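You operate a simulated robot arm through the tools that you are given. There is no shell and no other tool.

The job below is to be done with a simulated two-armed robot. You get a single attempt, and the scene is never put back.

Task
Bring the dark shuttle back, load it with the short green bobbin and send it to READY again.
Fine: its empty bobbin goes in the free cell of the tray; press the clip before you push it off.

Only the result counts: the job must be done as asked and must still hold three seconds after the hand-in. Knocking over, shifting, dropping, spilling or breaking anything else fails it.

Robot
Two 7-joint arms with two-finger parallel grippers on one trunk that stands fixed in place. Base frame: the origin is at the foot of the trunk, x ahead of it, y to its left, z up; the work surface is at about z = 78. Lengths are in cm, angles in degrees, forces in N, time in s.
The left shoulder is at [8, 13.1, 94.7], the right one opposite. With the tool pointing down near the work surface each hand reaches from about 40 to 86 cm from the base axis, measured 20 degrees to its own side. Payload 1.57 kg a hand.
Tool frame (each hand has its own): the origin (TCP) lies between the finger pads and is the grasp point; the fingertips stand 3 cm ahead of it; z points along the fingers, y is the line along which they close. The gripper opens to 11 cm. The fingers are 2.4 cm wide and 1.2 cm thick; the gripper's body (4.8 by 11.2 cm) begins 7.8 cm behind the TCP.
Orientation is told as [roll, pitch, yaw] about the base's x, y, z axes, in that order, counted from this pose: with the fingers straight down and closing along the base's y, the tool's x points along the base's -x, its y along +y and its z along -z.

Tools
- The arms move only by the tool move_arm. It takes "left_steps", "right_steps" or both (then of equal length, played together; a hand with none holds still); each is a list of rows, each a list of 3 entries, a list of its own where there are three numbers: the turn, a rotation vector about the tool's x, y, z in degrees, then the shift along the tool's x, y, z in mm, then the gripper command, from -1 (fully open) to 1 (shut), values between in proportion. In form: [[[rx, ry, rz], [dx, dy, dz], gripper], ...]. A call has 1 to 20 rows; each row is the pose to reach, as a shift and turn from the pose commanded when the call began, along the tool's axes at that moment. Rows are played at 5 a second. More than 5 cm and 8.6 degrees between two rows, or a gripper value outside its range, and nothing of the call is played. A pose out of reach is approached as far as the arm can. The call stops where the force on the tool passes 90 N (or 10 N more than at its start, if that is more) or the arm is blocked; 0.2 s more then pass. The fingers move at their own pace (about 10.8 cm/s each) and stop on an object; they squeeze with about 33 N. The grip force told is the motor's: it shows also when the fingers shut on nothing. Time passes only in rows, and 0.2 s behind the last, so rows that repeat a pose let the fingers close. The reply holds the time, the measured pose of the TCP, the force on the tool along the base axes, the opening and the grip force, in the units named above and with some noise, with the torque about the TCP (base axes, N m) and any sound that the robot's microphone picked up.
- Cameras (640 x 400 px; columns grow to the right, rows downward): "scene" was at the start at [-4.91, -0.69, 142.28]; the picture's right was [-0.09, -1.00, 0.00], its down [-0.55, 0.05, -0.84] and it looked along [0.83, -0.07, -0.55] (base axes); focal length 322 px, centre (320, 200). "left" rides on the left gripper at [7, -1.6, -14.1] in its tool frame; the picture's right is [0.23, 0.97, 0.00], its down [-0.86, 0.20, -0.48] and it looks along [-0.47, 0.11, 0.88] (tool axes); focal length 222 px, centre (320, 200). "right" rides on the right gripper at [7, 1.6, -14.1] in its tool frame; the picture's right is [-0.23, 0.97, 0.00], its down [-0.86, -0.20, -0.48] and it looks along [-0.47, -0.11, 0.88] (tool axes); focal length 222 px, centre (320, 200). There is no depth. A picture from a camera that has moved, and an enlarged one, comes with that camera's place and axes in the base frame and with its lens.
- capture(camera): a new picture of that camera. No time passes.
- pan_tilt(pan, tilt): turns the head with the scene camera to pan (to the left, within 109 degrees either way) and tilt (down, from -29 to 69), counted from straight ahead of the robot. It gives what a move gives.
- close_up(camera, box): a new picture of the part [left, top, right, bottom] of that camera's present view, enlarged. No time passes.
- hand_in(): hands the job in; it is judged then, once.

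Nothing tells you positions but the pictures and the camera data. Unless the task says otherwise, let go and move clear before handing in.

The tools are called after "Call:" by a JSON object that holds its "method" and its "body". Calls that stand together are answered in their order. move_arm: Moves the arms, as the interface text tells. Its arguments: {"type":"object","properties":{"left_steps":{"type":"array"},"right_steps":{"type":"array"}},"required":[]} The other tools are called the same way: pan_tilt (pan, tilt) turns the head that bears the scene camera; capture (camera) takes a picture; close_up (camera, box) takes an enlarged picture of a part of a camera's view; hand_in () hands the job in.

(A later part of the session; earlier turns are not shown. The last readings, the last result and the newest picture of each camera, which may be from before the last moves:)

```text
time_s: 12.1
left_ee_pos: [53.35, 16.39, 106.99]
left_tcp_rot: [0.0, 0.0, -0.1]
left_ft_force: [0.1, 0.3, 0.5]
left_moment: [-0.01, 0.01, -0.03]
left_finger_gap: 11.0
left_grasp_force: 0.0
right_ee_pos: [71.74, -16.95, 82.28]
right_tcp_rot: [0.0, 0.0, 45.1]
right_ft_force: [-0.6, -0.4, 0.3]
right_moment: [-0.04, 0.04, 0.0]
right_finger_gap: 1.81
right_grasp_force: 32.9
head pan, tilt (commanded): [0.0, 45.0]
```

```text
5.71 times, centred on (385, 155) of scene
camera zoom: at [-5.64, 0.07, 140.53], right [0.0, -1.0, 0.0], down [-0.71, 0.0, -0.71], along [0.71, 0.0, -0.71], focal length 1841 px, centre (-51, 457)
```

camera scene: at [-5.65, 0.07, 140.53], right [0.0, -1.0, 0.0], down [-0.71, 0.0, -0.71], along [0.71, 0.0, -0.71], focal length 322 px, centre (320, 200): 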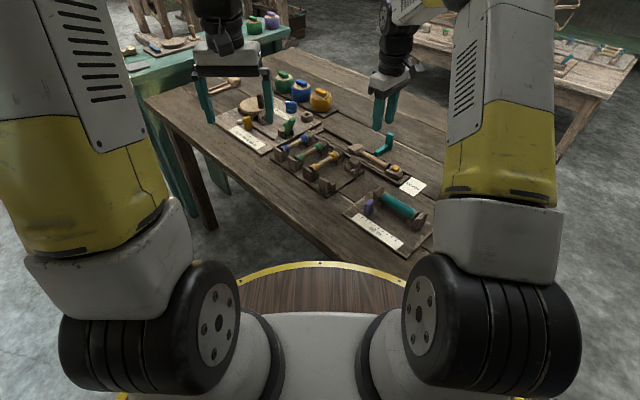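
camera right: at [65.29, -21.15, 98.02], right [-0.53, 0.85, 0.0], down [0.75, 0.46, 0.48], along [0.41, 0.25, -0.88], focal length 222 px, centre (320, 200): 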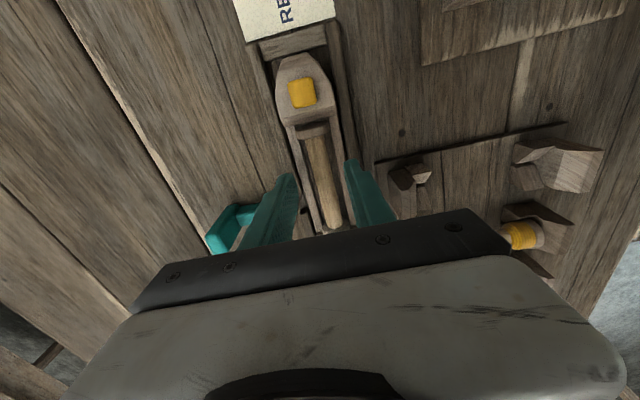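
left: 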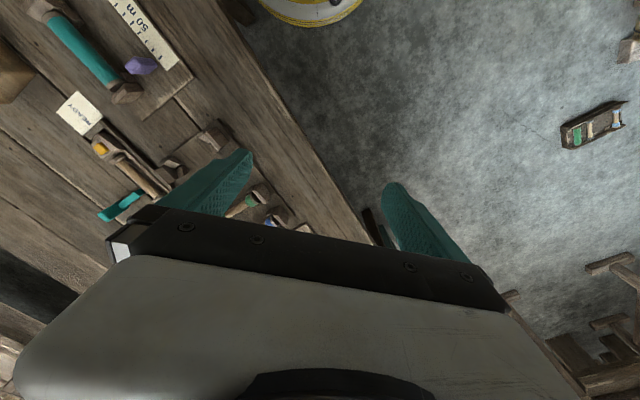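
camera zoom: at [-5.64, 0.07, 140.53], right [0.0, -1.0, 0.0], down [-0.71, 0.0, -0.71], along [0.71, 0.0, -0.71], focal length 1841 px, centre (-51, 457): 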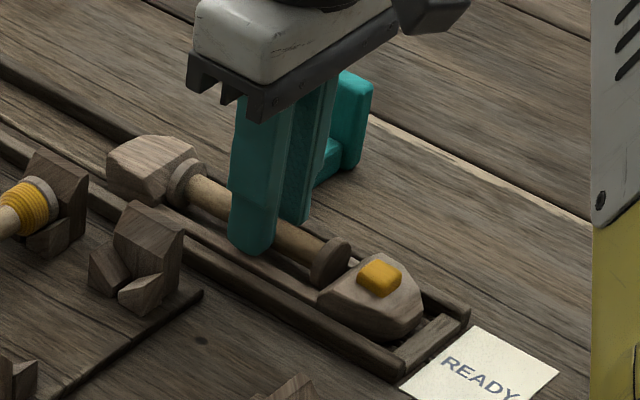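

The bobbin slid about 5 mm inside the shuttle toward its tail block; the shuttle has not moved yet. I'll continue carefully.

Call:
{"method": "move_arm", "body": {"right_steps": [[[0, 0, 0], [-2, 0, 0], 1], [[0, 0, 0], [-4, 0, 0], 1], [[0, 0, 0], [-6, 0, 0], 1]]}}

Call:
{"method": "close_up", "body": {"camera": "right", "box": [260, 60, 400, 240]}}

Call:
{"method": "close_up", "body": {"camera": "scene", "box": [350, 120, 420, 190]}}

```text
time_s: 12.9
left_ee_pos: [53.43, 16.55, 107.04]
left_tcp_rot: [0.0, 0.0, 0.1]
left_ft_force: [-0.4, 0.4, 0.7]
left_moment: [-0.02, -0.01, 0.02]
left_finger_gap: 11.02
left_grasp_force: 0.1
right_ee_pos: [72.19, -16.6, 82.34]
right_tcp_rot: [-0.1, 0.0, 45.0]
right_ft_force: [-0.4, -1.2, -0.1]
right_moment: [-0.06, 0.06, 0.02]
right_finger_gap: 1.87
right_grasp_force: 33.3
head pan, tilt (commanded): [0.0, 45.0]
```

```text
2.22 times, centred on (330, 150) of right
camera zoom: at [66.26, -20.19, 96.54], right [-0.53, 0.85, 0.0], down [0.75, 0.46, 0.48], along [0.41, 0.25, -0.88], focal length 494 px, centre (298, 311)
```

zoom: 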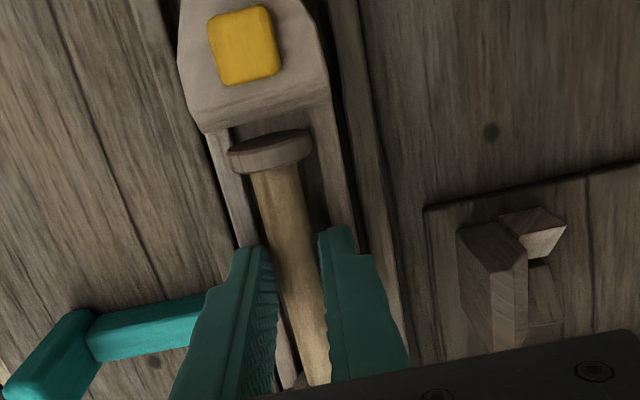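

```text
5.71 times, centred on (385, 155) of scene
camera zoom: at [-5.64, 0.07, 140.53], right [0.0, -1.0, 0.0], down [-0.71, 0.0, -0.71], along [0.71, 0.0, -0.71], focal length 1841 px, centre (-51, 457)
```

zoom: 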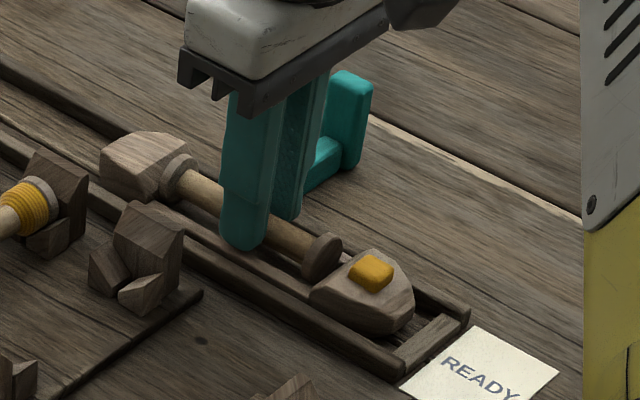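

The shuttle now slides freely with the bobbin as a handle. I'll pull it further back along the track and check.

Call:
{"method": "move_arm", "body": {"right_steps": [[[0, 0, 0], [-8, 0, 0], 1], [[0, 0, 0], [-16, 0, 0], 1], [[0, 0, 0], [-24, 0, 0], 1], [[0, 0, 0], [-32, 0, 0], 1], [[0, 0, 0], [-40, 0, 0], 1], [[0, 0, 0], [-48, 0, 0], 1], [[0, 0, 0], [-56, 0, 0], 1], [[0, 0, 0], [-64, 0, 0], 1]]}}

Call:
{"method": "capture", "body": {"camera": "right"}}

Call:
{"method": "close_up", "body": {"camera": "scene", "box": [320, 100, 420, 190]}}

```text
time_s: 14.7
left_ee_pos: [53.38, 16.49, 107.08]
left_tcp_rot: [0.0, -0.1, 0.0]
left_ft_force: [0.2, 0.2, 0.3]
left_moment: [-0.01, 0.02, 0.01]
left_finger_gap: 11.01
left_grasp_force: 0.1
right_ee_pos: [76.69, -11.93, 82.41]
right_tcp_rot: [0.0, 0.0, 45.0]
right_ft_force: [-5.0, -3.1, 12.6]
right_moment: [-0.15, 0.1, 0.02]
right_finger_gap: 1.87
right_grasp_force: 33.0
head pan, tilt (commanded): [0.0, 45.0]
```

```text
taken
camera right: at [70.73, -15.54, 96.51], right [-0.53, 0.85, 0.0], down [0.75, 0.46, 0.48], along [0.41, 0.25, -0.88], focal length 222 px, centre (320, 200)
```

right: 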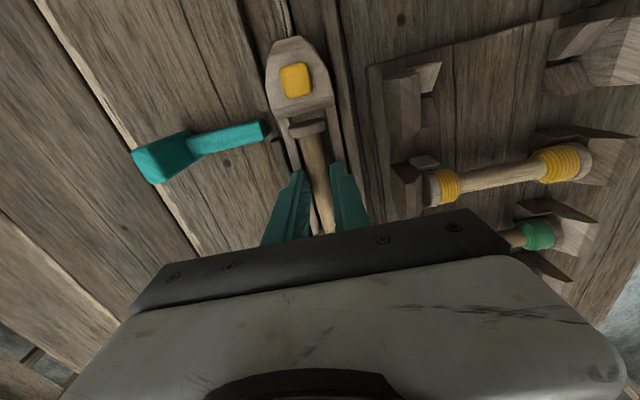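

```text
4.44 times, centred on (370, 145) of scene
camera zoom: at [-5.7, 0.06, 140.53], right [0.0, -1.0, 0.0], down [-0.71, 0.0, -0.71], along [0.71, 0.0, -0.71], focal length 1432 px, centre (98, 444)
```

zoom: 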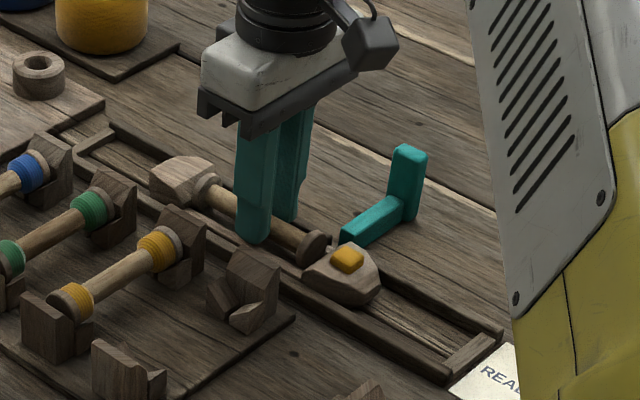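

The shuttle is moving back well. A mild upward push of 12 N shows, so I'll continue in shorter moves and watch it.

Call:
{"method": "move_arm", "body": {"right_steps": [[[0, 0, 0], [-8, 0, 0], 1], [[0, 0, 0], [-16, 0, 0], 1], [[0, 0, 0], [-24, 0, 0], 1], [[0, 0, 0], [-32, 0, 0], 1]]}}

Call:
{"method": "close_up", "body": {"camera": "right", "box": [220, 20, 400, 240]}}

Call:
{"method": "close_up", "body": {"camera": "scene", "box": [320, 100, 420, 190]}}

```text
time_s: 15.7
left_ee_pos: [53.24, 16.35, 106.98]
left_tcp_rot: [0.0, 0.1, 0.1]
left_ft_force: [0.0, -0.1, 0.0]
left_moment: [0.0, -0.02, 0.0]
left_finger_gap: 10.98
left_grasp_force: 0.1
right_ee_pos: [78.88, -9.76, 82.33]
right_tcp_rot: [-0.1, -0.1, 45.1]
right_ft_force: [-6.8, -5.4, 20.7]
right_moment: [-0.21, 0.17, 0.01]
right_finger_gap: 1.86
right_grasp_force: 32.7
head pan, tilt (commanded): [0.0, 45.0]
```

```text
1.82 times, centred on (310, 130) of right
camera zoom: at [73.0, -13.34, 96.48], right [-0.53, 0.85, 0.0], down [0.74, 0.46, 0.48], along [0.41, 0.25, -0.88], focal length 404 px, centre (338, 327)
```

zoom: 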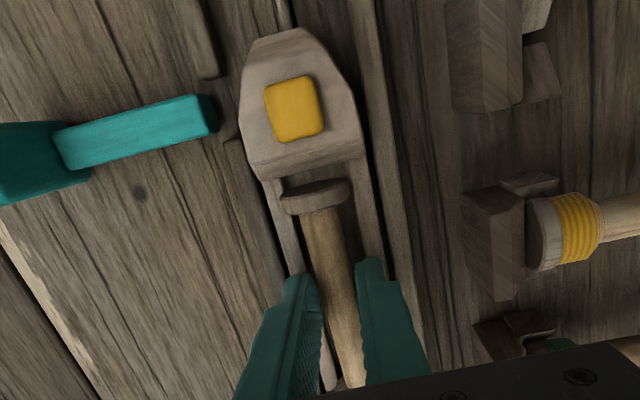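

```text
4.44 times, centred on (370, 145) of scene
camera zoom: at [-5.73, 0.06, 140.53], right [0.0, -1.0, 0.0], down [-0.71, 0.0, -0.71], along [0.71, 0.0, -0.71], focal length 1432 px, centre (98, 444)
```

zoom: 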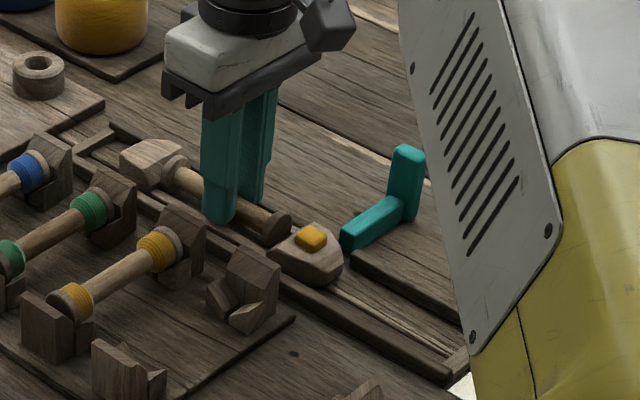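

Upward force grew to 20 N, probably the fingertips resting on the shuttle's side walls. I'll raise 1 mm to relieve it.

Call:
{"method": "move_arm", "body": {"right_steps": [[[0, 0, 0], [0, 0, -1], 1], [[0, 0, 0], [0, 0, -1], 1]]}}

```text
time_s: 16.3
left_ee_pos: [53.31, 16.5, 107.03]
left_tcp_rot: [0.0, -0.1, 0.0]
left_ft_force: [-0.3, -0.4, -0.9]
left_moment: [-0.02, -0.01, 0.0]
left_finger_gap: 11.0
left_grasp_force: 0.0
right_ee_pos: [78.89, -9.66, 82.39]
right_tcp_rot: [-0.1, 0.1, 44.9]
right_ft_force: [-0.3, -4.1, 10.8]
right_moment: [-0.1, -0.08, -0.03]
right_finger_gap: 1.85
right_grasp_force: 33.1
head pan, tilt (commanded): [0.0, 45.0]
```

Relieved to 11 N. One more millimetre up, then continue back.

Call:
{"method": "move_arm", "body": {"right_steps": [[[0, 0, 0], [0, 0, -1], 1], [[0, 0, 0], [-6, 0, -1], 1], [[0, 0, 0], [-12, 0, -1], 1], [[0, 0, 0], [-18, 0, -1], 1], [[0, 0, 0], [-24, 0, -1], 1]]}}

Call:
{"method": "close_up", "body": {"camera": "right", "box": [220, 20, 400, 240]}}

Call:
{"method": "close_up", "body": {"camera": "scene", "box": [320, 100, 420, 190]}}

```text
time_s: 17.5
left_ee_pos: [53.3, 16.41, 107.06]
left_tcp_rot: [0.0, 0.0, 0.1]
left_ft_force: [0.4, -0.4, -0.8]
left_moment: [0.01, 0.01, -0.02]
left_finger_gap: 11.01
left_grasp_force: 0.1
right_ee_pos: [80.86, -8.12, 82.59]
right_tcp_rot: [0.1, 0.0, 44.9]
right_ft_force: [-0.2, 0.3, -0.5]
right_moment: [0.0, 0.02, 0.02]
right_finger_gap: 1.84
right_grasp_force: 32.4
head pan, tilt (commanded): [0.0, 45.0]
```

```text
1.82 times, centred on (310, 130) of right
camera zoom: at [74.8, -11.62, 96.77], right [-0.53, 0.85, 0.0], down [0.75, 0.46, 0.48], along [0.41, 0.25, -0.88], focal length 404 px, centre (338, 327)
```

zoom: 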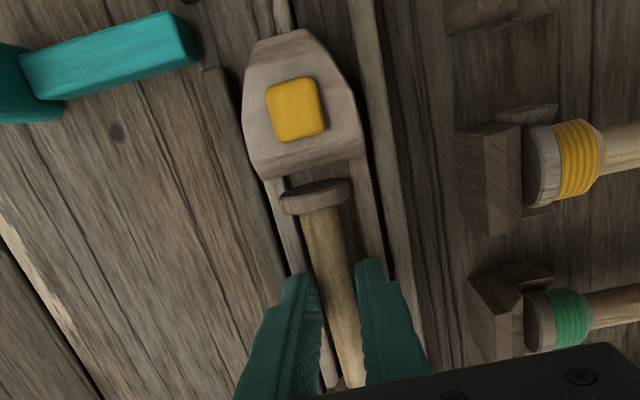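

```text
4.44 times, centred on (370, 145) of scene
camera zoom: at [-5.64, 0.07, 140.53], right [0.0, -1.0, 0.0], down [-0.71, 0.0, -0.71], along [0.71, 0.0, -0.71], focal length 1432 px, centre (98, 444)
```

zoom: 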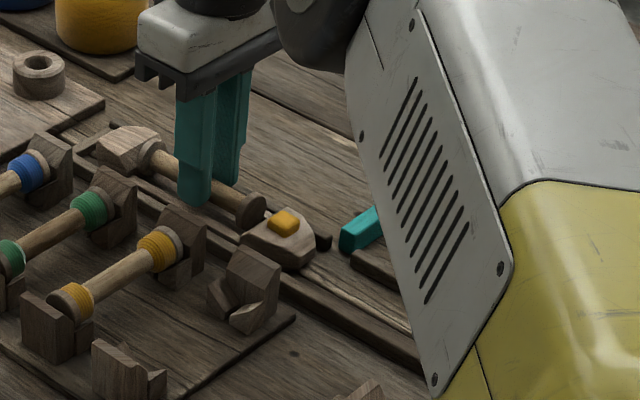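

Forces are near zero and the tail block is close to the back end of the track. I'll take the last bit slowly.

Call:
{"method": "move_arm", "body": {"right_steps": [[[0, 0, 0], [-3, 0, 0], 1], [[0, 0, 0], [-6, 0, 0], 1], [[0, 0, 0], [-9, 0, 0], 1]]}}

Call:
{"method": "close_up", "body": {"camera": "scene", "box": [320, 100, 400, 170]}}

Call:
{"method": "capture", "body": {"camera": "left"}}

```text
time_s: 18.3
left_ee_pos: [53.43, 16.49, 106.98]
left_tcp_rot: [-0.1, 0.0, 0.0]
left_ft_force: [-0.1, -0.6, 0.2]
left_moment: [-0.01, -0.01, -0.02]
left_finger_gap: 11.02
left_grasp_force: 0.1
right_ee_pos: [81.36, -7.39, 82.55]
right_tcp_rot: [0.0, 0.0, 45.0]
right_ft_force: [-0.2, 0.6, -0.6]
right_moment: [0.0, 0.03, -0.01]
right_finger_gap: 1.86
right_grasp_force: 33.4
head pan, tilt (commanded): [0.0, 45.0]
```

```text
5.71 times, centred on (360, 135) of scene
camera zoom: at [-5.64, 0.07, 140.53], right [0.0, -1.0, 0.0], down [-0.71, 0.0, -0.71], along [0.71, 0.0, -0.71], focal length 1841 px, centre (91, 571)
```

zoom: 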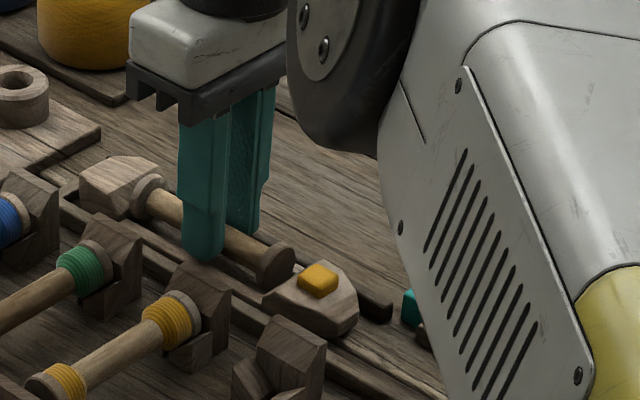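

```text
taken
camera left: at [46.45, 14.71, 121.17], right [-0.23, 0.97, 0.0], down [0.86, 0.2, 0.48], along [0.47, 0.11, -0.88], focal length 222 px, centre (320, 200)
```

left: 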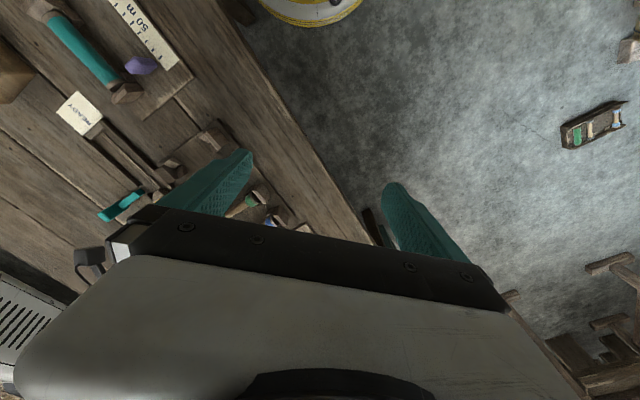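

Still free; a few more millimetres until the tail meets the end wall.

Call:
{"method": "move_arm", "body": {"right_steps": [[[0, 0, 0], [-2, 0, 0], 1], [[0, 0, 0], [-4, 0, 0], 1], [[0, 0, 0], [-6, 0, 0], 1]]}}

Call:
{"method": "close_up", "body": {"camera": "scene", "box": [320, 100, 400, 170]}}

```text
time_s: 19.1
left_ee_pos: [53.33, 16.34, 107.1]
left_tcp_rot: [0.0, 0.0, -0.1]
left_ft_force: [-0.5, 0.4, 0.3]
left_moment: [0.0, 0.0, 0.02]
left_finger_gap: 11.0
left_grasp_force: 0.1
right_ee_pos: [81.56, -7.2, 82.52]
right_tcp_rot: [0.0, 0.3, 44.9]
right_ft_force: [-21.2, -15.1, 6.3]
right_moment: [-0.19, 0.4, 0.25]
right_finger_gap: 1.85
right_grasp_force: 32.2
head pan, tilt (commanded): [0.0, 45.0]
```

```text
5.71 times, centred on (360, 135) of scene
camera zoom: at [-5.75, 0.02, 140.53], right [0.0, -1.0, 0.0], down [-0.71, 0.0, -0.71], along [0.71, 0.0, -0.71], focal length 1841 px, centre (91, 571)
```

zoom: 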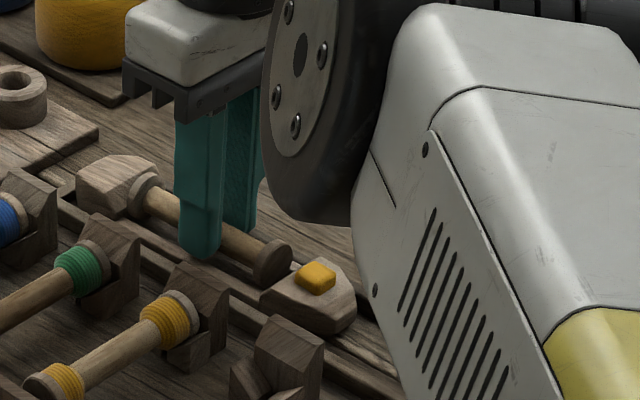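

The shuttle is against the back end. I'll ease off so the bobbin sits free in the middle of its clearance.

Call:
{"method": "move_arm", "body": {"right_steps": [[[0, 0, 0], [3, 0, 0], 1], [[0, 0, 0], [6, 0, 0], 1], [[0, 0, 0], [7, 0, 0], 1]]}}

Call:
{"method": "close_up", "body": {"camera": "right", "box": [220, 20, 400, 240]}}

```text
time_s: 19.9
left_ee_pos: [53.31, 16.59, 107.14]
left_tcp_rot: [0.0, -0.1, 0.0]
left_ft_force: [-0.1, -0.3, 0.2]
left_moment: [-0.01, 0.02, 0.01]
left_finger_gap: 10.99
left_grasp_force: 0.1
right_ee_pos: [81.39, -7.17, 82.49]
right_tcp_rot: [0.0, -0.2, 45.0]
right_ft_force: [0.3, 0.2, 0.5]
right_moment: [-0.01, 0.01, 0.0]
right_finger_gap: 1.86
right_grasp_force: 33.3
head pan, tilt (commanded): [0.0, 45.0]
```

```text
1.82 times, centred on (310, 130) of right
camera zoom: at [75.42, -10.86, 96.64], right [-0.53, 0.85, 0.0], down [0.74, 0.46, 0.48], along [0.41, 0.26, -0.88], focal length 404 px, centre (338, 327)
```

zoom: 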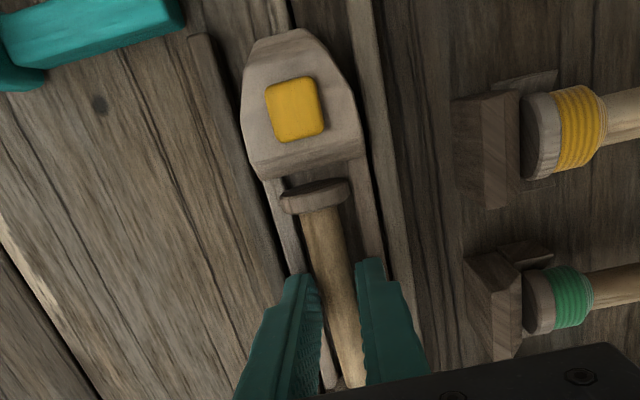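

Force is zero. I'll move 3 mm more toward the clip to centre the bobbin, then start lifting gently.

Call:
{"method": "move_arm", "body": {"right_steps": [[[0, 0, 0], [2, 0, 0], 1], [[0, 0, 0], [3, 0, 0], 1], [[0, 0, 0], [3, 0, -2], 1], [[0, 0, 0], [3, 0, -4], 1]]}}

Call:
{"method": "close_up", "body": {"camera": "right", "box": [220, 20, 400, 240]}}

Call:
{"method": "close_up", "body": {"camera": "scene", "box": [320, 100, 400, 170]}}

```text
time_s: 20.9
left_ee_pos: [53.45, 16.51, 107.04]
left_tcp_rot: [0.0, 0.0, 0.0]
left_ft_force: [0.1, -0.8, -0.5]
left_moment: [0.0, 0.02, -0.01]
left_finger_gap: 10.98
left_grasp_force: 0.1
right_ee_pos: [80.99, -7.69, 82.83]
right_tcp_rot: [0.0, 0.0, 45.0]
right_ft_force: [0.1, 0.6, -0.9]
right_moment: [0.03, -0.03, 0.0]
right_finger_gap: 1.85
right_grasp_force: 33.5
head pan, tilt (commanded): [0.0, 45.0]
```

```text
1.82 times, centred on (310, 130) of right
camera zoom: at [75.1, -11.29, 97.07], right [-0.53, 0.85, 0.0], down [0.75, 0.46, 0.48], along [0.41, 0.25, -0.88], focal length 404 px, centre (338, 327)
```

zoom: 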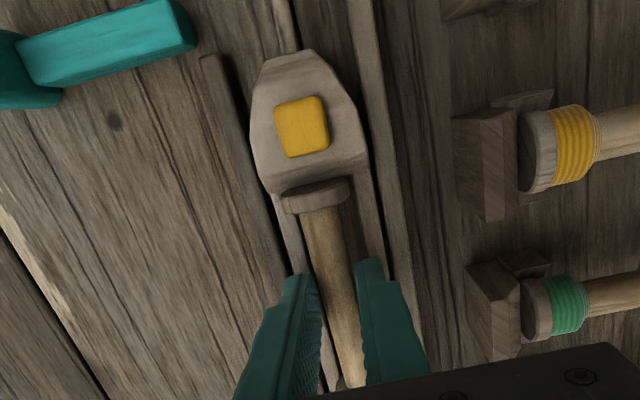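

```text
5.71 times, centred on (360, 135) of scene
camera zoom: at [-5.63, 0.07, 140.53], right [0.0, -1.0, 0.0], down [-0.71, 0.0, -0.71], along [0.71, 0.0, -0.71], focal length 1841 px, centre (91, 571)
```

zoom: 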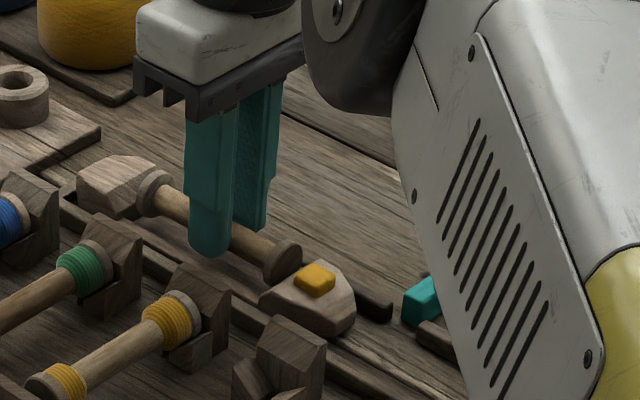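

The bobbin lifts freely. I'll continue raising it straight up out of the shuttle.

Call:
{"method": "move_arm", "body": {"right_steps": [[[0, 0, 0], [-1, 0, -4], 1], [[0, 0, 0], [-1, 0, -8], 1], [[0, 0, 0], [-1, 0, -14], 1], [[0, 0, 0], [-1, 0, -22], 1], [[0, 0, 0], [-1, 0, -32], 1], [[0, 0, 0], [-1, 0, -50], 1], [[0, 0, 0], [-1, 0, -70], 1], [[0, 0, 0], [-1, 0, -90], 1]]}}

Call:
{"method": "capture", "body": {"camera": "right"}}

Call:
{"method": "capture", "body": {"camera": "scene"}}

Call:
{"method": "close_up", "body": {"camera": "scene", "box": [320, 60, 420, 180]}}

```text
time_s: 22.7
left_ee_pos: [53.31, 16.45, 106.99]
left_tcp_rot: [0.0, 0.0, 0.0]
left_ft_force: [-0.1, 0.0, -0.8]
left_moment: [0.01, 0.02, 0.01]
left_finger_gap: 11.0
left_grasp_force: 0.2
right_ee_pos: [81.33, -7.69, 92.0]
right_tcp_rot: [0.0, 0.0, 45.0]
right_ft_force: [-0.2, 0.5, -0.5]
right_moment: [0.03, -0.01, 0.0]
right_finger_gap: 1.86
right_grasp_force: 32.7
head pan, tilt (commanded): [0.0, 45.0]
```

```text
taken
camera right: at [75.44, -11.36, 106.09], right [-0.53, 0.85, 0.0], down [0.75, 0.46, 0.48], along [0.41, 0.25, -0.88], focal length 222 px, centre (320, 200)
```

right: 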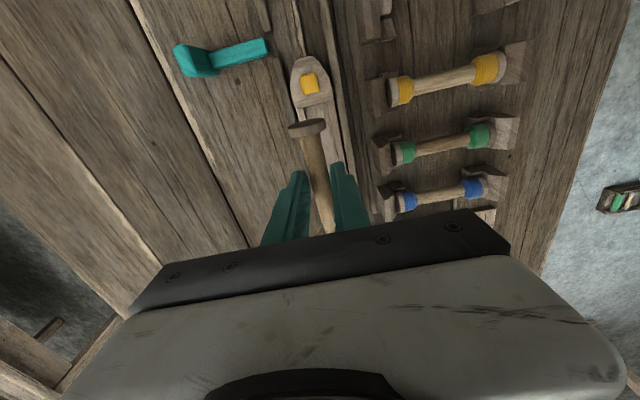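

```text
taken
camera scene: at [-5.62, 0.07, 140.53], right [0.0, -1.0, 0.0], down [-0.71, 0.0, -0.71], along [0.71, 0.0, -0.71], focal length 322 px, centre (320, 200)
```

scene: 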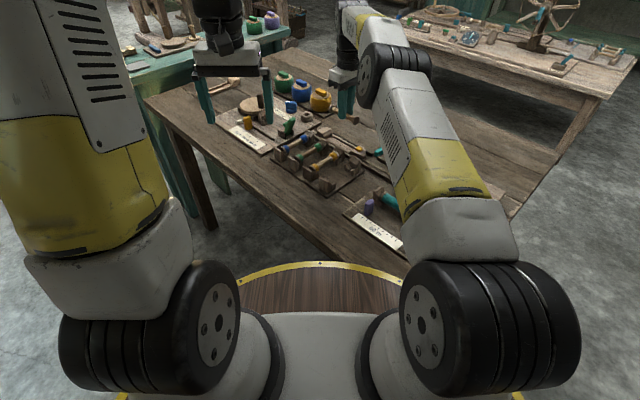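

```text
3.33 times, centred on (370, 120) of scene
camera zoom: at [-5.62, 0.07, 140.53], right [0.0, -1.0, 0.0], down [-0.71, 0.0, -0.71], along [0.71, 0.0, -0.71], focal length 1074 px, centre (153, 467)
```

zoom: 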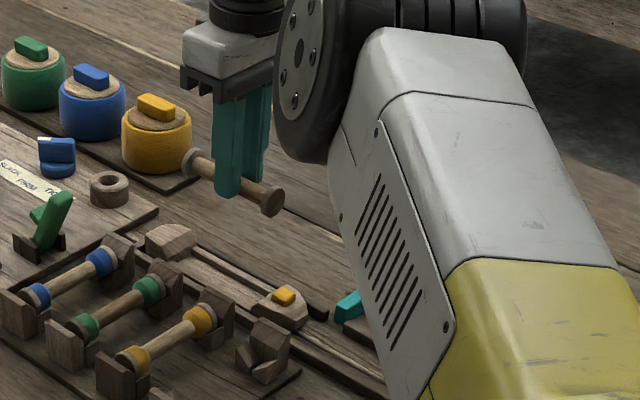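

The empty bobbin is out and the shuttle stays at the back. Next I'll measure the tray's free cell precisely from here.

Call:
{"method": "close_up", "body": {"camera": "right", "box": [360, 0, 540, 110]}}

Call:
{"method": "close_up", "body": {"camera": "right", "box": [360, 100, 540, 230]}}

Call:
{"method": "close_up", "body": {"camera": "scene", "box": [290, 140, 370, 200]}}

Call:
{"method": "close_up", "body": {"camera": "right", "box": [260, 100, 380, 240]}}

```text
3.56 times, centred on (450, 55) of right
camera zoom: at [75.44, -11.36, 106.09], right [-0.53, 0.85, 0.0], down [0.75, 0.46, 0.48], along [0.41, 0.25, -0.88], focal length 790 px, centre (-142, 716)
```

zoom: 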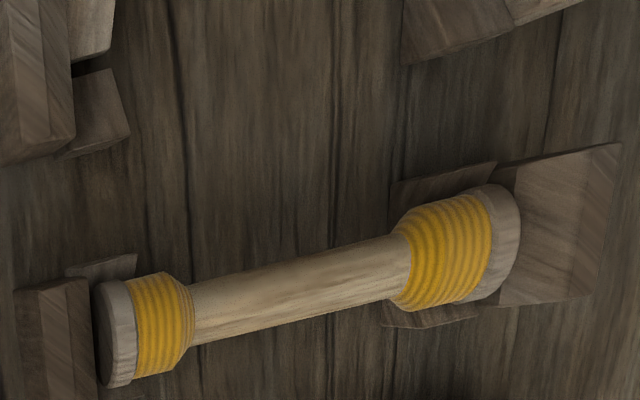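

```text
3.08 times, centred on (450, 165) of right
camera zoom: at [75.44, -11.36, 106.09], right [-0.53, 0.85, 0.0], down [0.75, 0.46, 0.48], along [0.41, 0.25, -0.88], focal length 684 px, centre (-80, 308)
```

zoom: 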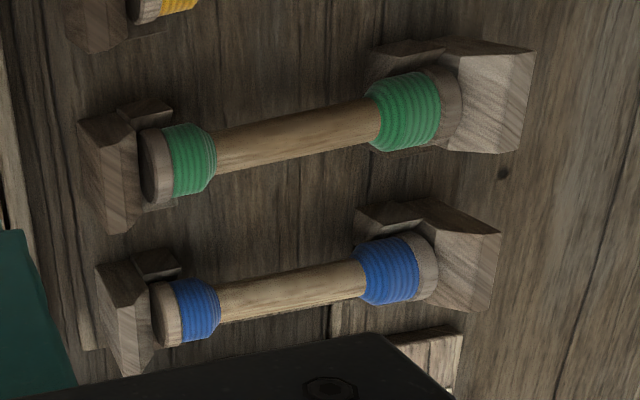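

```text
6.67 times, centred on (330, 170) of scene
camera zoom: at [-5.62, 0.07, 140.53], right [0.0, -1.0, 0.0], down [-0.71, 0.0, -0.71], along [0.71, 0.0, -0.71], focal length 2148 px, centre (253, 400)
```

zoom: 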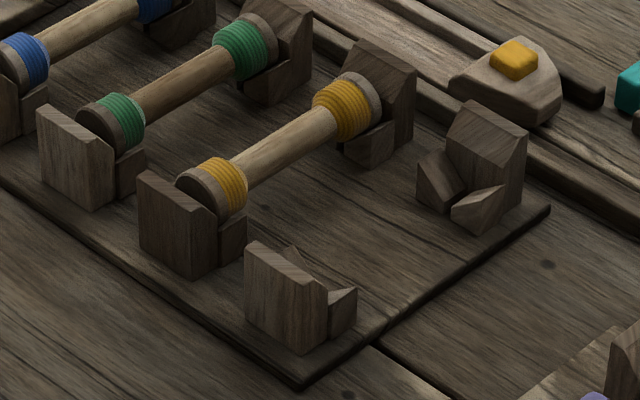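

```text
2.86 times, centred on (320, 170) of right
camera zoom: at [75.44, -11.36, 106.09], right [-0.53, 0.85, 0.0], down [0.75, 0.46, 0.48], along [0.41, 0.25, -0.88], focal length 635 px, centre (320, 286)
```

zoom: 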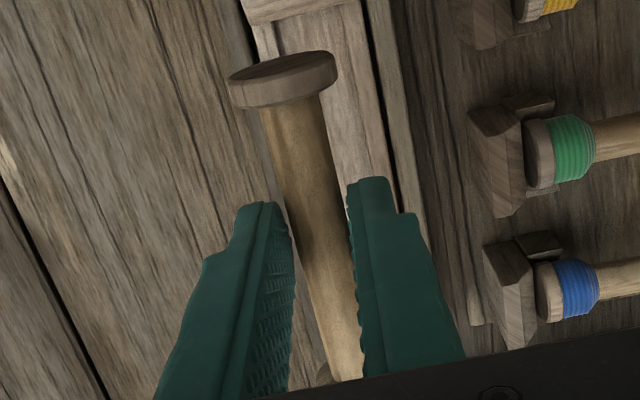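

The free cell's V-holders centre near (64.6, -5.5), and its axis is perpendicular to the track. I'll raise the bobbin, turn 90° and go above that cell, and move the left hand further aside.

Call:
{"method": "move_arm", "body": {"right_steps": [[[0, 0, 0], [0, 0, -30], 1], [[0, 0, 0], [0, 0, -60], 1], [[0, 0, 8], [9, 12, -60], 1], [[0, 0, 16], [18, 25, -60], 1], [[0, 0, 24], [27, 38, -60], 1], [[0, 0, 32], [36, 51, -60], 1], [[0, 0, 40], [45, 64, -60], 1], [[0, 0, 48], [54, 77, -60], 1], [[0, 0, 56], [63, 90, -60], 1], [[0, 0, 64], [72, 103, -60], 1], [[0, 0, 72], [81, 116, -60], 1], [[0, 0, 80], [91, 130, -60], 1], [[0, 0, 87], [101, 142, -60], 1], [[0, 0, 90], [101, 142, -60], 1]], "left_steps": [[[0, 0, 0], [0, 10, 0], -1], [[0, 0, 0], [0, 20, 0], -1], [[0, 0, 0], [0, 30, 0], -1], [[0, 0, 0], [0, 40, 0], -1], [[0, 0, 0], [0, 50, 0], -1], [[0, 0, 0], [0, 60, 0], -1], [[0, 0, 0], [0, 70, 0], -1], [[0, 0, 0], [0, 80, 0], -1], [[0, 0, 0], [0, 90, 0], -1], [[0, 0, 0], [0, 100, 0], -1], [[0, 0, 0], [0, 100, 0], -1], [[0, 0, 0], [0, 100, 0], -1], [[0, 0, 0], [0, 100, 0], -1], [[0, 0, 0], [0, 100, 0], -1]]}}

Call:
{"method": "capture", "body": {"camera": "right"}}

Call:
{"method": "capture", "body": {"camera": "scene"}}

```text
time_s: 25.7
left_ee_pos: [53.44, 26.55, 107.0]
left_tcp_rot: [0.0, 0.0, 0.0]
left_ft_force: [0.5, 0.1, 0.5]
left_moment: [0.01, 0.03, -0.02]
left_finger_gap: 10.99
left_grasp_force: 0.0
right_ee_pos: [63.98, -4.74, 98.12]
right_tcp_rot: [0.0, 0.0, -45.2]
right_ft_force: [-0.6, -0.4, -0.1]
right_moment: [0.0, 0.05, 0.01]
right_finger_gap: 1.85
right_grasp_force: 32.9
head pan, tilt (commanded): [0.0, 45.0]
```

```text
taken
camera right: at [60.37, 1.53, 112.15], right [0.85, 0.53, 0.0], down [0.46, -0.75, 0.48], along [0.25, -0.41, -0.88], focal length 222 px, centre (320, 200)
```

right: 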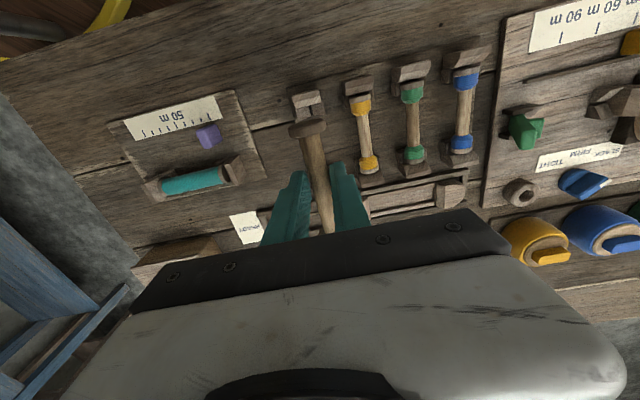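

```text
taken
camera scene: at [-5.64, 0.08, 140.53], right [0.0, -1.0, 0.0], down [-0.71, 0.0, -0.71], along [0.71, 0.0, -0.71], focal length 322 px, centre (320, 200)
```

scene: 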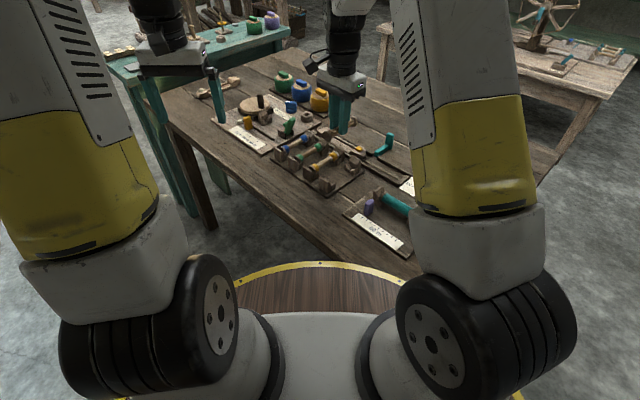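

The bobbin is now roughly over the free cell. I'll zoom in to check its position relative to the V-holders.

Call:
{"method": "close_up", "body": {"camera": "right", "box": [270, 70, 400, 240]}}

Call:
{"method": "close_up", "body": {"camera": "right", "box": [330, 40, 500, 200]}}

Call:
{"method": "close_up", "body": {"camera": "scene", "box": [290, 80, 380, 200]}}

```text
2.35 times, centred on (335, 155) of right
camera zoom: at [60.37, 1.53, 112.15], right [0.85, 0.53, 0.0], down [0.46, -0.75, 0.48], along [0.25, -0.41, -0.88], focal length 523 px, centre (285, 306)
```

zoom: 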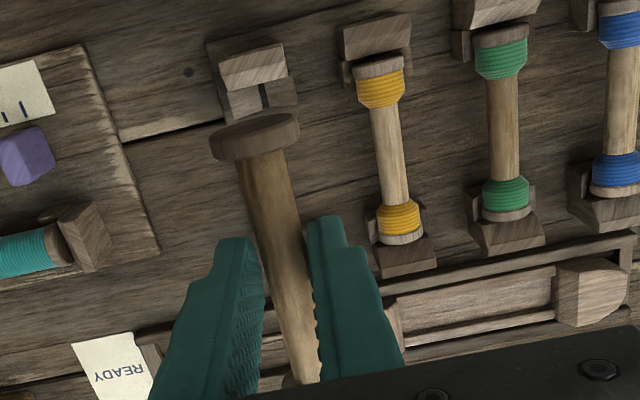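

```text
2.50 times, centred on (415, 120) of right
camera zoom: at [60.37, 1.53, 112.15], right [0.85, 0.53, 0.0], down [0.46, -0.75, 0.48], along [0.25, -0.41, -0.88], focal length 555 px, centre (82, 400)
```

zoom: 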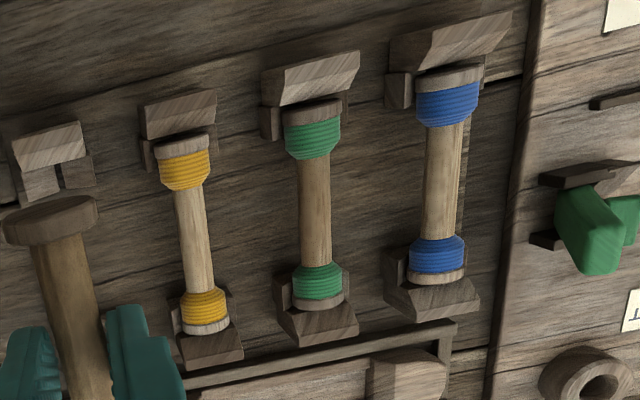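

```text
3.33 times, centred on (335, 140) of scene
camera zoom: at [-5.64, 0.08, 140.53], right [0.0, -1.0, 0.0], down [-0.71, 0.0, -0.71], along [0.71, 0.0, -0.71], focal length 1074 px, centre (270, 400)
```

zoom: 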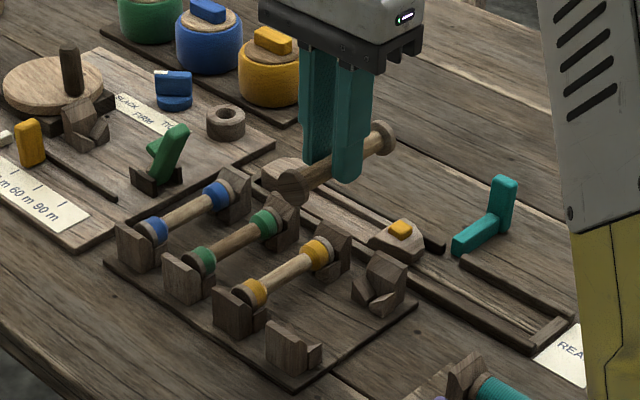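

The held bobbin sits about 5 mm short along the cell and is slightly skewed. I'll correct that and lower it partway for another look.

Call:
{"method": "move_arm", "body": {"right_steps": [[[0, 0, -1], [-3, -1, 20], 1], [[0, 0, -2], [-4.5, -1.7, 50], 1], [[0, 0, -2], [-4.5, -1.7, 80], 1], [[0, 0, -2], [-4.5, -1.7, 100], 1], [[0, 0, -2], [-4.5, -1.7, 110], 1], [[0, 0, -2], [-4.5, -1.7, 110], 1]]}}

Call:
{"method": "close_up", "body": {"camera": "right", "box": [250, 40, 410, 240]}}

Call:
{"method": "close_up", "body": {"camera": "scene", "box": [290, 100, 380, 200]}}

Call:
{"method": "capture", "body": {"camera": "left"}}

```text
time_s: 27.1
left_ee_pos: [53.58, 26.41, 106.97]
left_tcp_rot: [0.0, -0.1, 0.0]
left_ft_force: [0.0, 0.4, 0.7]
left_moment: [0.0, 0.01, 0.0]
left_finger_gap: 10.96
left_grasp_force: 0.1
right_ee_pos: [64.04, -4.95, 87.09]
right_tcp_rot: [0.0, 0.0, -43.0]
right_ft_force: [-0.4, 0.4, -0.3]
right_moment: [0.03, -0.01, -0.03]
right_finger_gap: 1.84
right_grasp_force: 33.0
head pan, tilt (commanded): [0.0, 45.0]
```

```text
2.00 times, centred on (330, 140) of right
camera zoom: at [60.23, 1.02, 101.12], right [0.83, 0.56, 0.0], down [0.49, -0.73, 0.48], along [0.27, -0.4, -0.88], focal length 444 px, centre (300, 320)
```

zoom: 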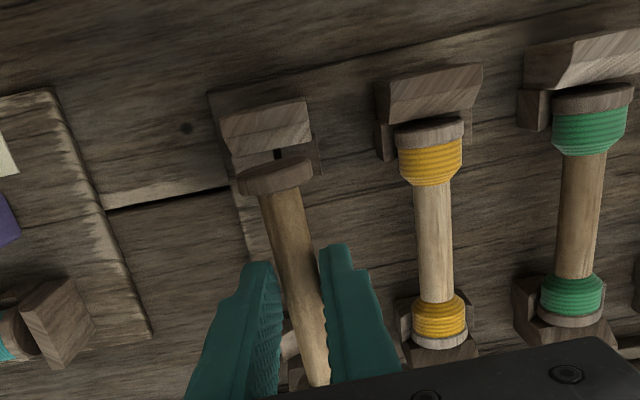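

```text
4.00 times, centred on (335, 150) of scene
camera zoom: at [-5.64, 0.08, 140.53], right [0.0, -1.0, 0.0], down [-0.71, 0.0, -0.71], along [0.71, 0.0, -0.71], focal length 1289 px, centre (260, 400)
```

zoom: 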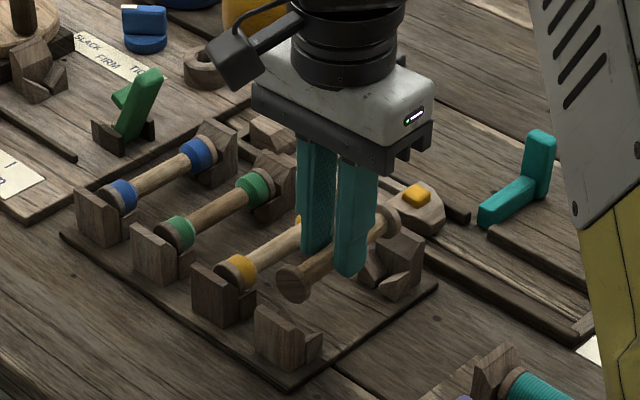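

```text
taken
camera left: at [46.55, 24.72, 121.2], right [-0.23, 0.97, 0.0], down [0.86, 0.2, 0.48], along [0.47, 0.11, -0.88], focal length 222 px, centre (320, 200)
```

left: 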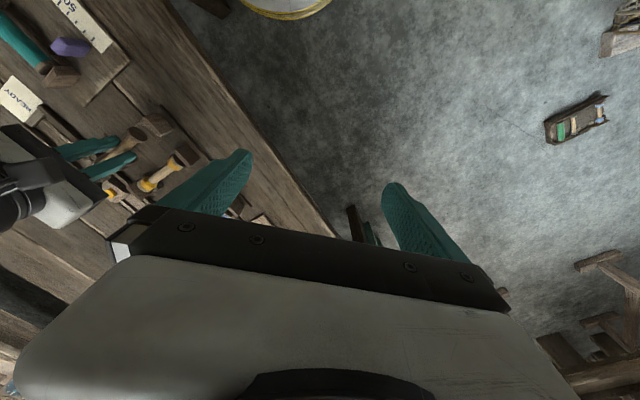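

The bobbin is aligned over the cell now. I'll lower it in small steps and stop on light contact.

Call:
{"method": "move_arm", "body": {"right_steps": [[[0, 0, 0], [0, 0, 10], 1], [[0, 0, 0], [0, 0, 20], 1], [[0, 0, 0], [0, 0, 26], 1], [[0, 0, 0], [0, 0, 28], 1]]}}

Call:
{"method": "close_up", "body": {"camera": "right", "box": [250, 40, 410, 240]}}

Call:
{"method": "close_up", "body": {"camera": "scene", "box": [300, 120, 370, 200]}}

```text
time_s: 28.1
left_ee_pos: [53.57, 26.49, 107.16]
left_tcp_rot: [0.0, 0.0, 0.0]
left_ft_force: [0.1, -0.2, 0.6]
left_moment: [0.0, -0.01, 0.0]
left_finger_gap: 10.97
left_grasp_force: 0.0
right_ee_pos: [64.09, -5.05, 84.17]
right_tcp_rot: [0.0, 0.0, -43.0]
right_ft_force: [-0.3, -0.3, -0.4]
right_moment: [-0.02, 0.02, 0.0]
right_finger_gap: 1.86
right_grasp_force: 32.6
head pan, tilt (commanded): [0.0, 45.0]
```

```text
2.00 times, centred on (330, 140) of right
camera zoom: at [60.19, 1.07, 98.29], right [0.83, 0.56, 0.0], down [0.49, -0.73, 0.48], along [0.27, -0.4, -0.88], focal length 444 px, centre (300, 320)
```

zoom: 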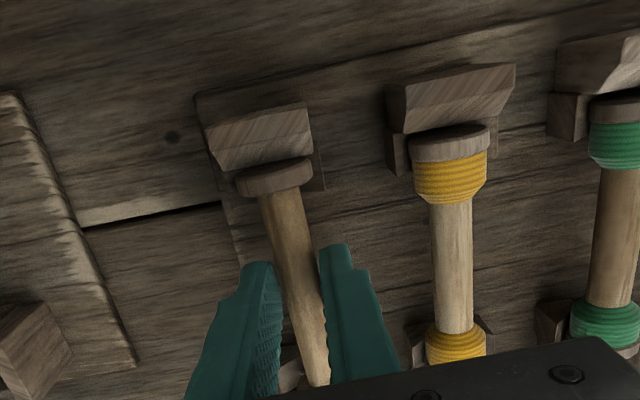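

```text
5.00 times, centred on (335, 160) of scene
camera zoom: at [-5.64, 0.08, 140.53], right [0.0, -1.0, 0.0], down [-0.71, 0.0, -0.71], along [0.71, 0.0, -0.71], focal length 1611 px, centre (245, 400)
```

zoom: 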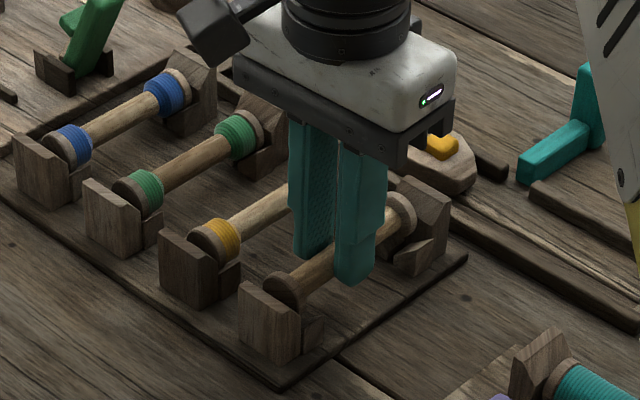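

Position matches its neighbours. A few more millimetres down with contact checks.

Call:
{"method": "move_arm", "body": {"right_steps": [[[0, 0, 0], [0, 0, 1.5], 1], [[0, 0, 0], [0, 0, 3], 1], [[0, 0, 0], [0, 0, 3], 1]]}}

Call:
{"method": "close_up", "body": {"camera": "scene", "box": [300, 120, 370, 200]}}

```text
time_s: 28.9
left_ee_pos: [53.43, 26.5, 107.13]
left_tcp_rot: [0.1, 0.0, -0.1]
left_ft_force: [-0.2, 0.0, -1.4]
left_moment: [0.0, 0.03, 0.01]
left_finger_gap: 11.03
left_grasp_force: 0.0
right_ee_pos: [64.04, -5.06, 83.9]
right_tcp_rot: [0.0, -0.2, -43.1]
right_ft_force: [-2.1, -1.3, 4.5]
right_moment: [-0.19, -0.16, -0.1]
right_finger_gap: 1.85
right_grasp_force: 33.1
head pan, tilt (commanded): [0.0, 45.0]
```

```text
5.00 times, centred on (335, 160) of scene
camera zoom: at [-5.66, 0.07, 140.53], right [0.0, -1.0, 0.0], down [-0.71, 0.0, -0.71], along [0.71, 0.0, -0.71], focal length 1611 px, centre (245, 400)
```

zoom: 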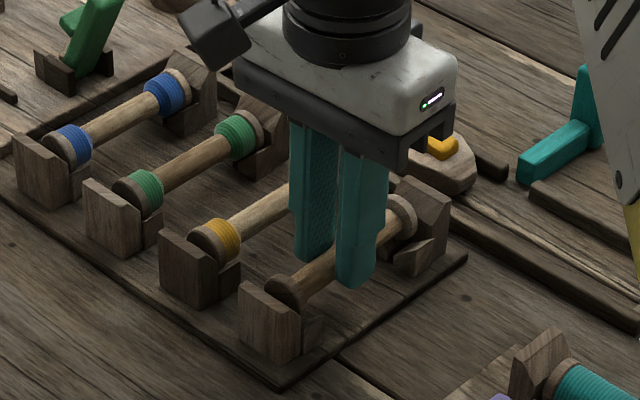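

The far end has touched lightly. I'll lower another millimetre or so to seat it before releasing.

Call:
{"method": "move_arm", "body": {"right_steps": [[[0, 0, 0], [0, 0, 1], 1], [[0, 0, 0], [0, 0, 1.5], 1], [[0, 0, 0], [0, 0, 1.5], 1]]}}

Call:
{"method": "close_up", "body": {"camera": "right", "box": [250, 40, 410, 240]}}

```text
time_s: 29.7
left_ee_pos: [53.46, 26.45, 107.01]
left_tcp_rot: [0.0, 0.0, 0.0]
left_ft_force: [0.4, -0.6, -0.7]
left_moment: [0.02, -0.01, 0.01]
left_finger_gap: 11.0
left_grasp_force: 0.1
right_ee_pos: [64.12, -5.03, 83.85]
right_tcp_rot: [0.0, 0.0, -43.0]
right_ft_force: [-6.1, -5.8, 14.5]
right_moment: [-0.55, -0.32, -0.44]
right_finger_gap: 1.84
right_grasp_force: 32.7
head pan, tilt (commanded): [0.0, 45.0]
```

```text
2.00 times, centred on (330, 140) of right
camera zoom: at [60.26, 1.02, 97.88], right [0.83, 0.56, 0.0], down [0.49, -0.73, 0.48], along [0.27, -0.4, -0.88], focal length 444 px, centre (300, 320)
```

zoom: 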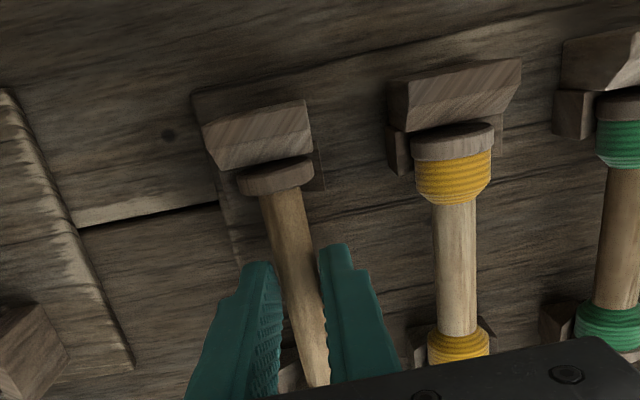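

The contact pushes the far end toward -s, so the bobbin is slightly off there. I'll lift a touch, shift and turn slightly, and lower again.

Call:
{"method": "move_arm", "body": {"right_steps": [[[0, 0, 0], [0, 0, -2], 1], [[0, 0, 1.5], [0, -1, -2], 1], [[0, 0, 1.5], [0, -1, -1], 1], [[0, 0, 1.5], [0, -1, 0], 1], [[0, 0, 1.5], [0, -1, 0], 1]]}}

```text
time_s: 30.9
left_ee_pos: [53.5, 26.49, 107.1]
left_tcp_rot: [-0.1, -0.1, 0.0]
left_ft_force: [0.7, 0.5, -0.1]
left_moment: [-0.02, 0.02, 0.03]
left_finger_gap: 10.98
left_grasp_force: 0.1
right_ee_pos: [63.98, -5.1, 83.65]
right_tcp_rot: [0.0, 0.0, -44.5]
right_ft_force: [-0.9, -1.8, 5.3]
right_moment: [0.18, 0.12, 0.08]
right_finger_gap: 1.84
right_grasp_force: 33.1
head pan, tilt (commanded): [0.0, 45.0]
```

Better: it went lower and now the near end touches lightly. I'll lower 1 mm more.

Call:
{"method": "move_arm", "body": {"right_steps": [[[0, 0, 0], [0, 0, 1], 1], [[0, 0, 0], [0, 0, 1], 1]]}}

Call:
{"method": "close_up", "body": {"camera": "scene", "box": [300, 120, 370, 200]}}

```text
time_s: 31.5
left_ee_pos: [53.46, 26.44, 106.95]
left_tcp_rot: [0.0, 0.1, 0.0]
left_ft_force: [-0.1, -1.4, 0.0]
left_moment: [-0.01, 0.01, 0.01]
left_finger_gap: 10.99
left_grasp_force: 0.0
right_ee_pos: [64.08, -5.15, 83.62]
right_tcp_rot: [0.0, -0.1, -44.6]
right_ft_force: [-1.4, -2.5, 9.8]
right_moment: [0.07, 0.1, 0.07]
right_finger_gap: 1.86
right_grasp_force: 32.7
head pan, tilt (commanded): [0.0, 45.0]
```

```text
5.00 times, centred on (335, 160) of scene
camera zoom: at [-5.68, 0.07, 140.53], right [0.0, -1.0, 0.0], down [-0.71, 0.0, -0.71], along [0.71, 0.0, -0.71], focal length 1611 px, centre (245, 400)
```

zoom: 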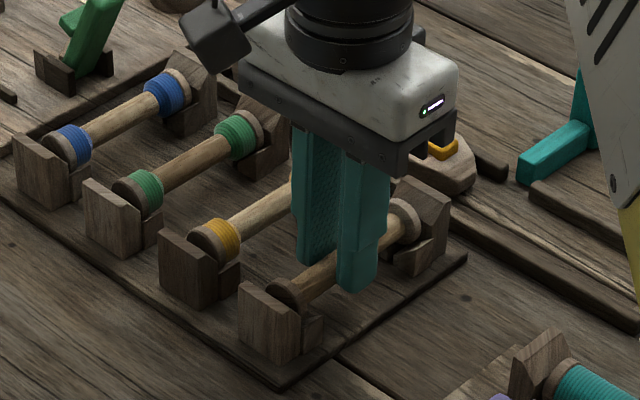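

Both ends are now seated (balanced 10 N). I'll release gently and rise clear.

Call:
{"method": "move_arm", "body": {"right_steps": [[[0, 0, 0], [0, 0, -0.7], 0.66], [[0, 0, 0], [0, 0, -0.7], 0.5], [[0, 0, 0], [0, 0, -0.7], 0.3], [[0, 0, 0], [0, 0, -0.7], 0.3]]}}

Call:
{"method": "close_up", "body": {"camera": "scene", "box": [300, 120, 370, 200]}}

Call:
{"method": "close_up", "body": {"camera": "right", "box": [250, 40, 410, 240]}}

```text
time_s: 32.5
left_ee_pos: [53.43, 26.48, 107.09]
left_tcp_rot: [0.0, 0.0, 0.0]
left_ft_force: [0.1, -0.4, -0.7]
left_moment: [0.02, 0.0, 0.02]
left_finger_gap: 11.01
left_grasp_force: 0.0
right_ee_pos: [64.12, -5.14, 83.69]
right_tcp_rot: [0.1, 0.1, -44.4]
right_ft_force: [0.0, 0.8, 0.0]
right_moment: [0.03, 0.03, 0.01]
right_finger_gap: 3.86
right_grasp_force: 0.0
head pan, tilt (commanded): [0.0, 45.0]
```

```text
5.00 times, centred on (335, 160) of scene
camera zoom: at [-5.64, 0.08, 140.53], right [0.0, -1.0, 0.0], down [-0.71, 0.0, -0.71], along [0.71, 0.0, -0.71], focal length 1611 px, centre (245, 400)
```

zoom: 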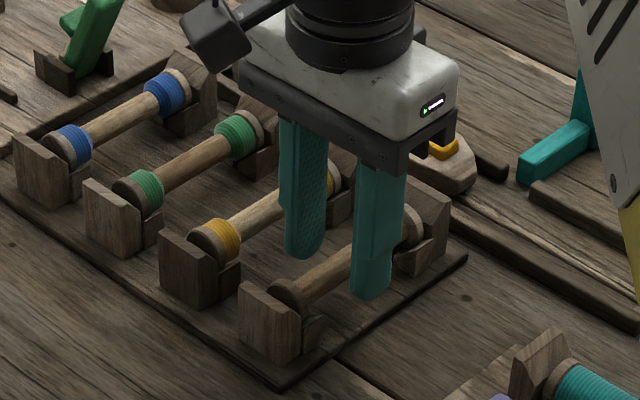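

```text
2.00 times, centred on (330, 140) of right
camera zoom: at [60.37, 0.98, 97.8], right [0.84, 0.54, 0.0], down [0.47, -0.74, 0.48], along [0.26, -0.4, -0.88], focal length 444 px, centre (300, 320)
```

zoom: 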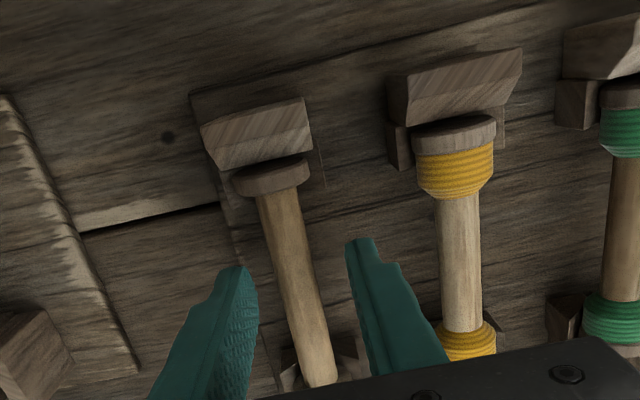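

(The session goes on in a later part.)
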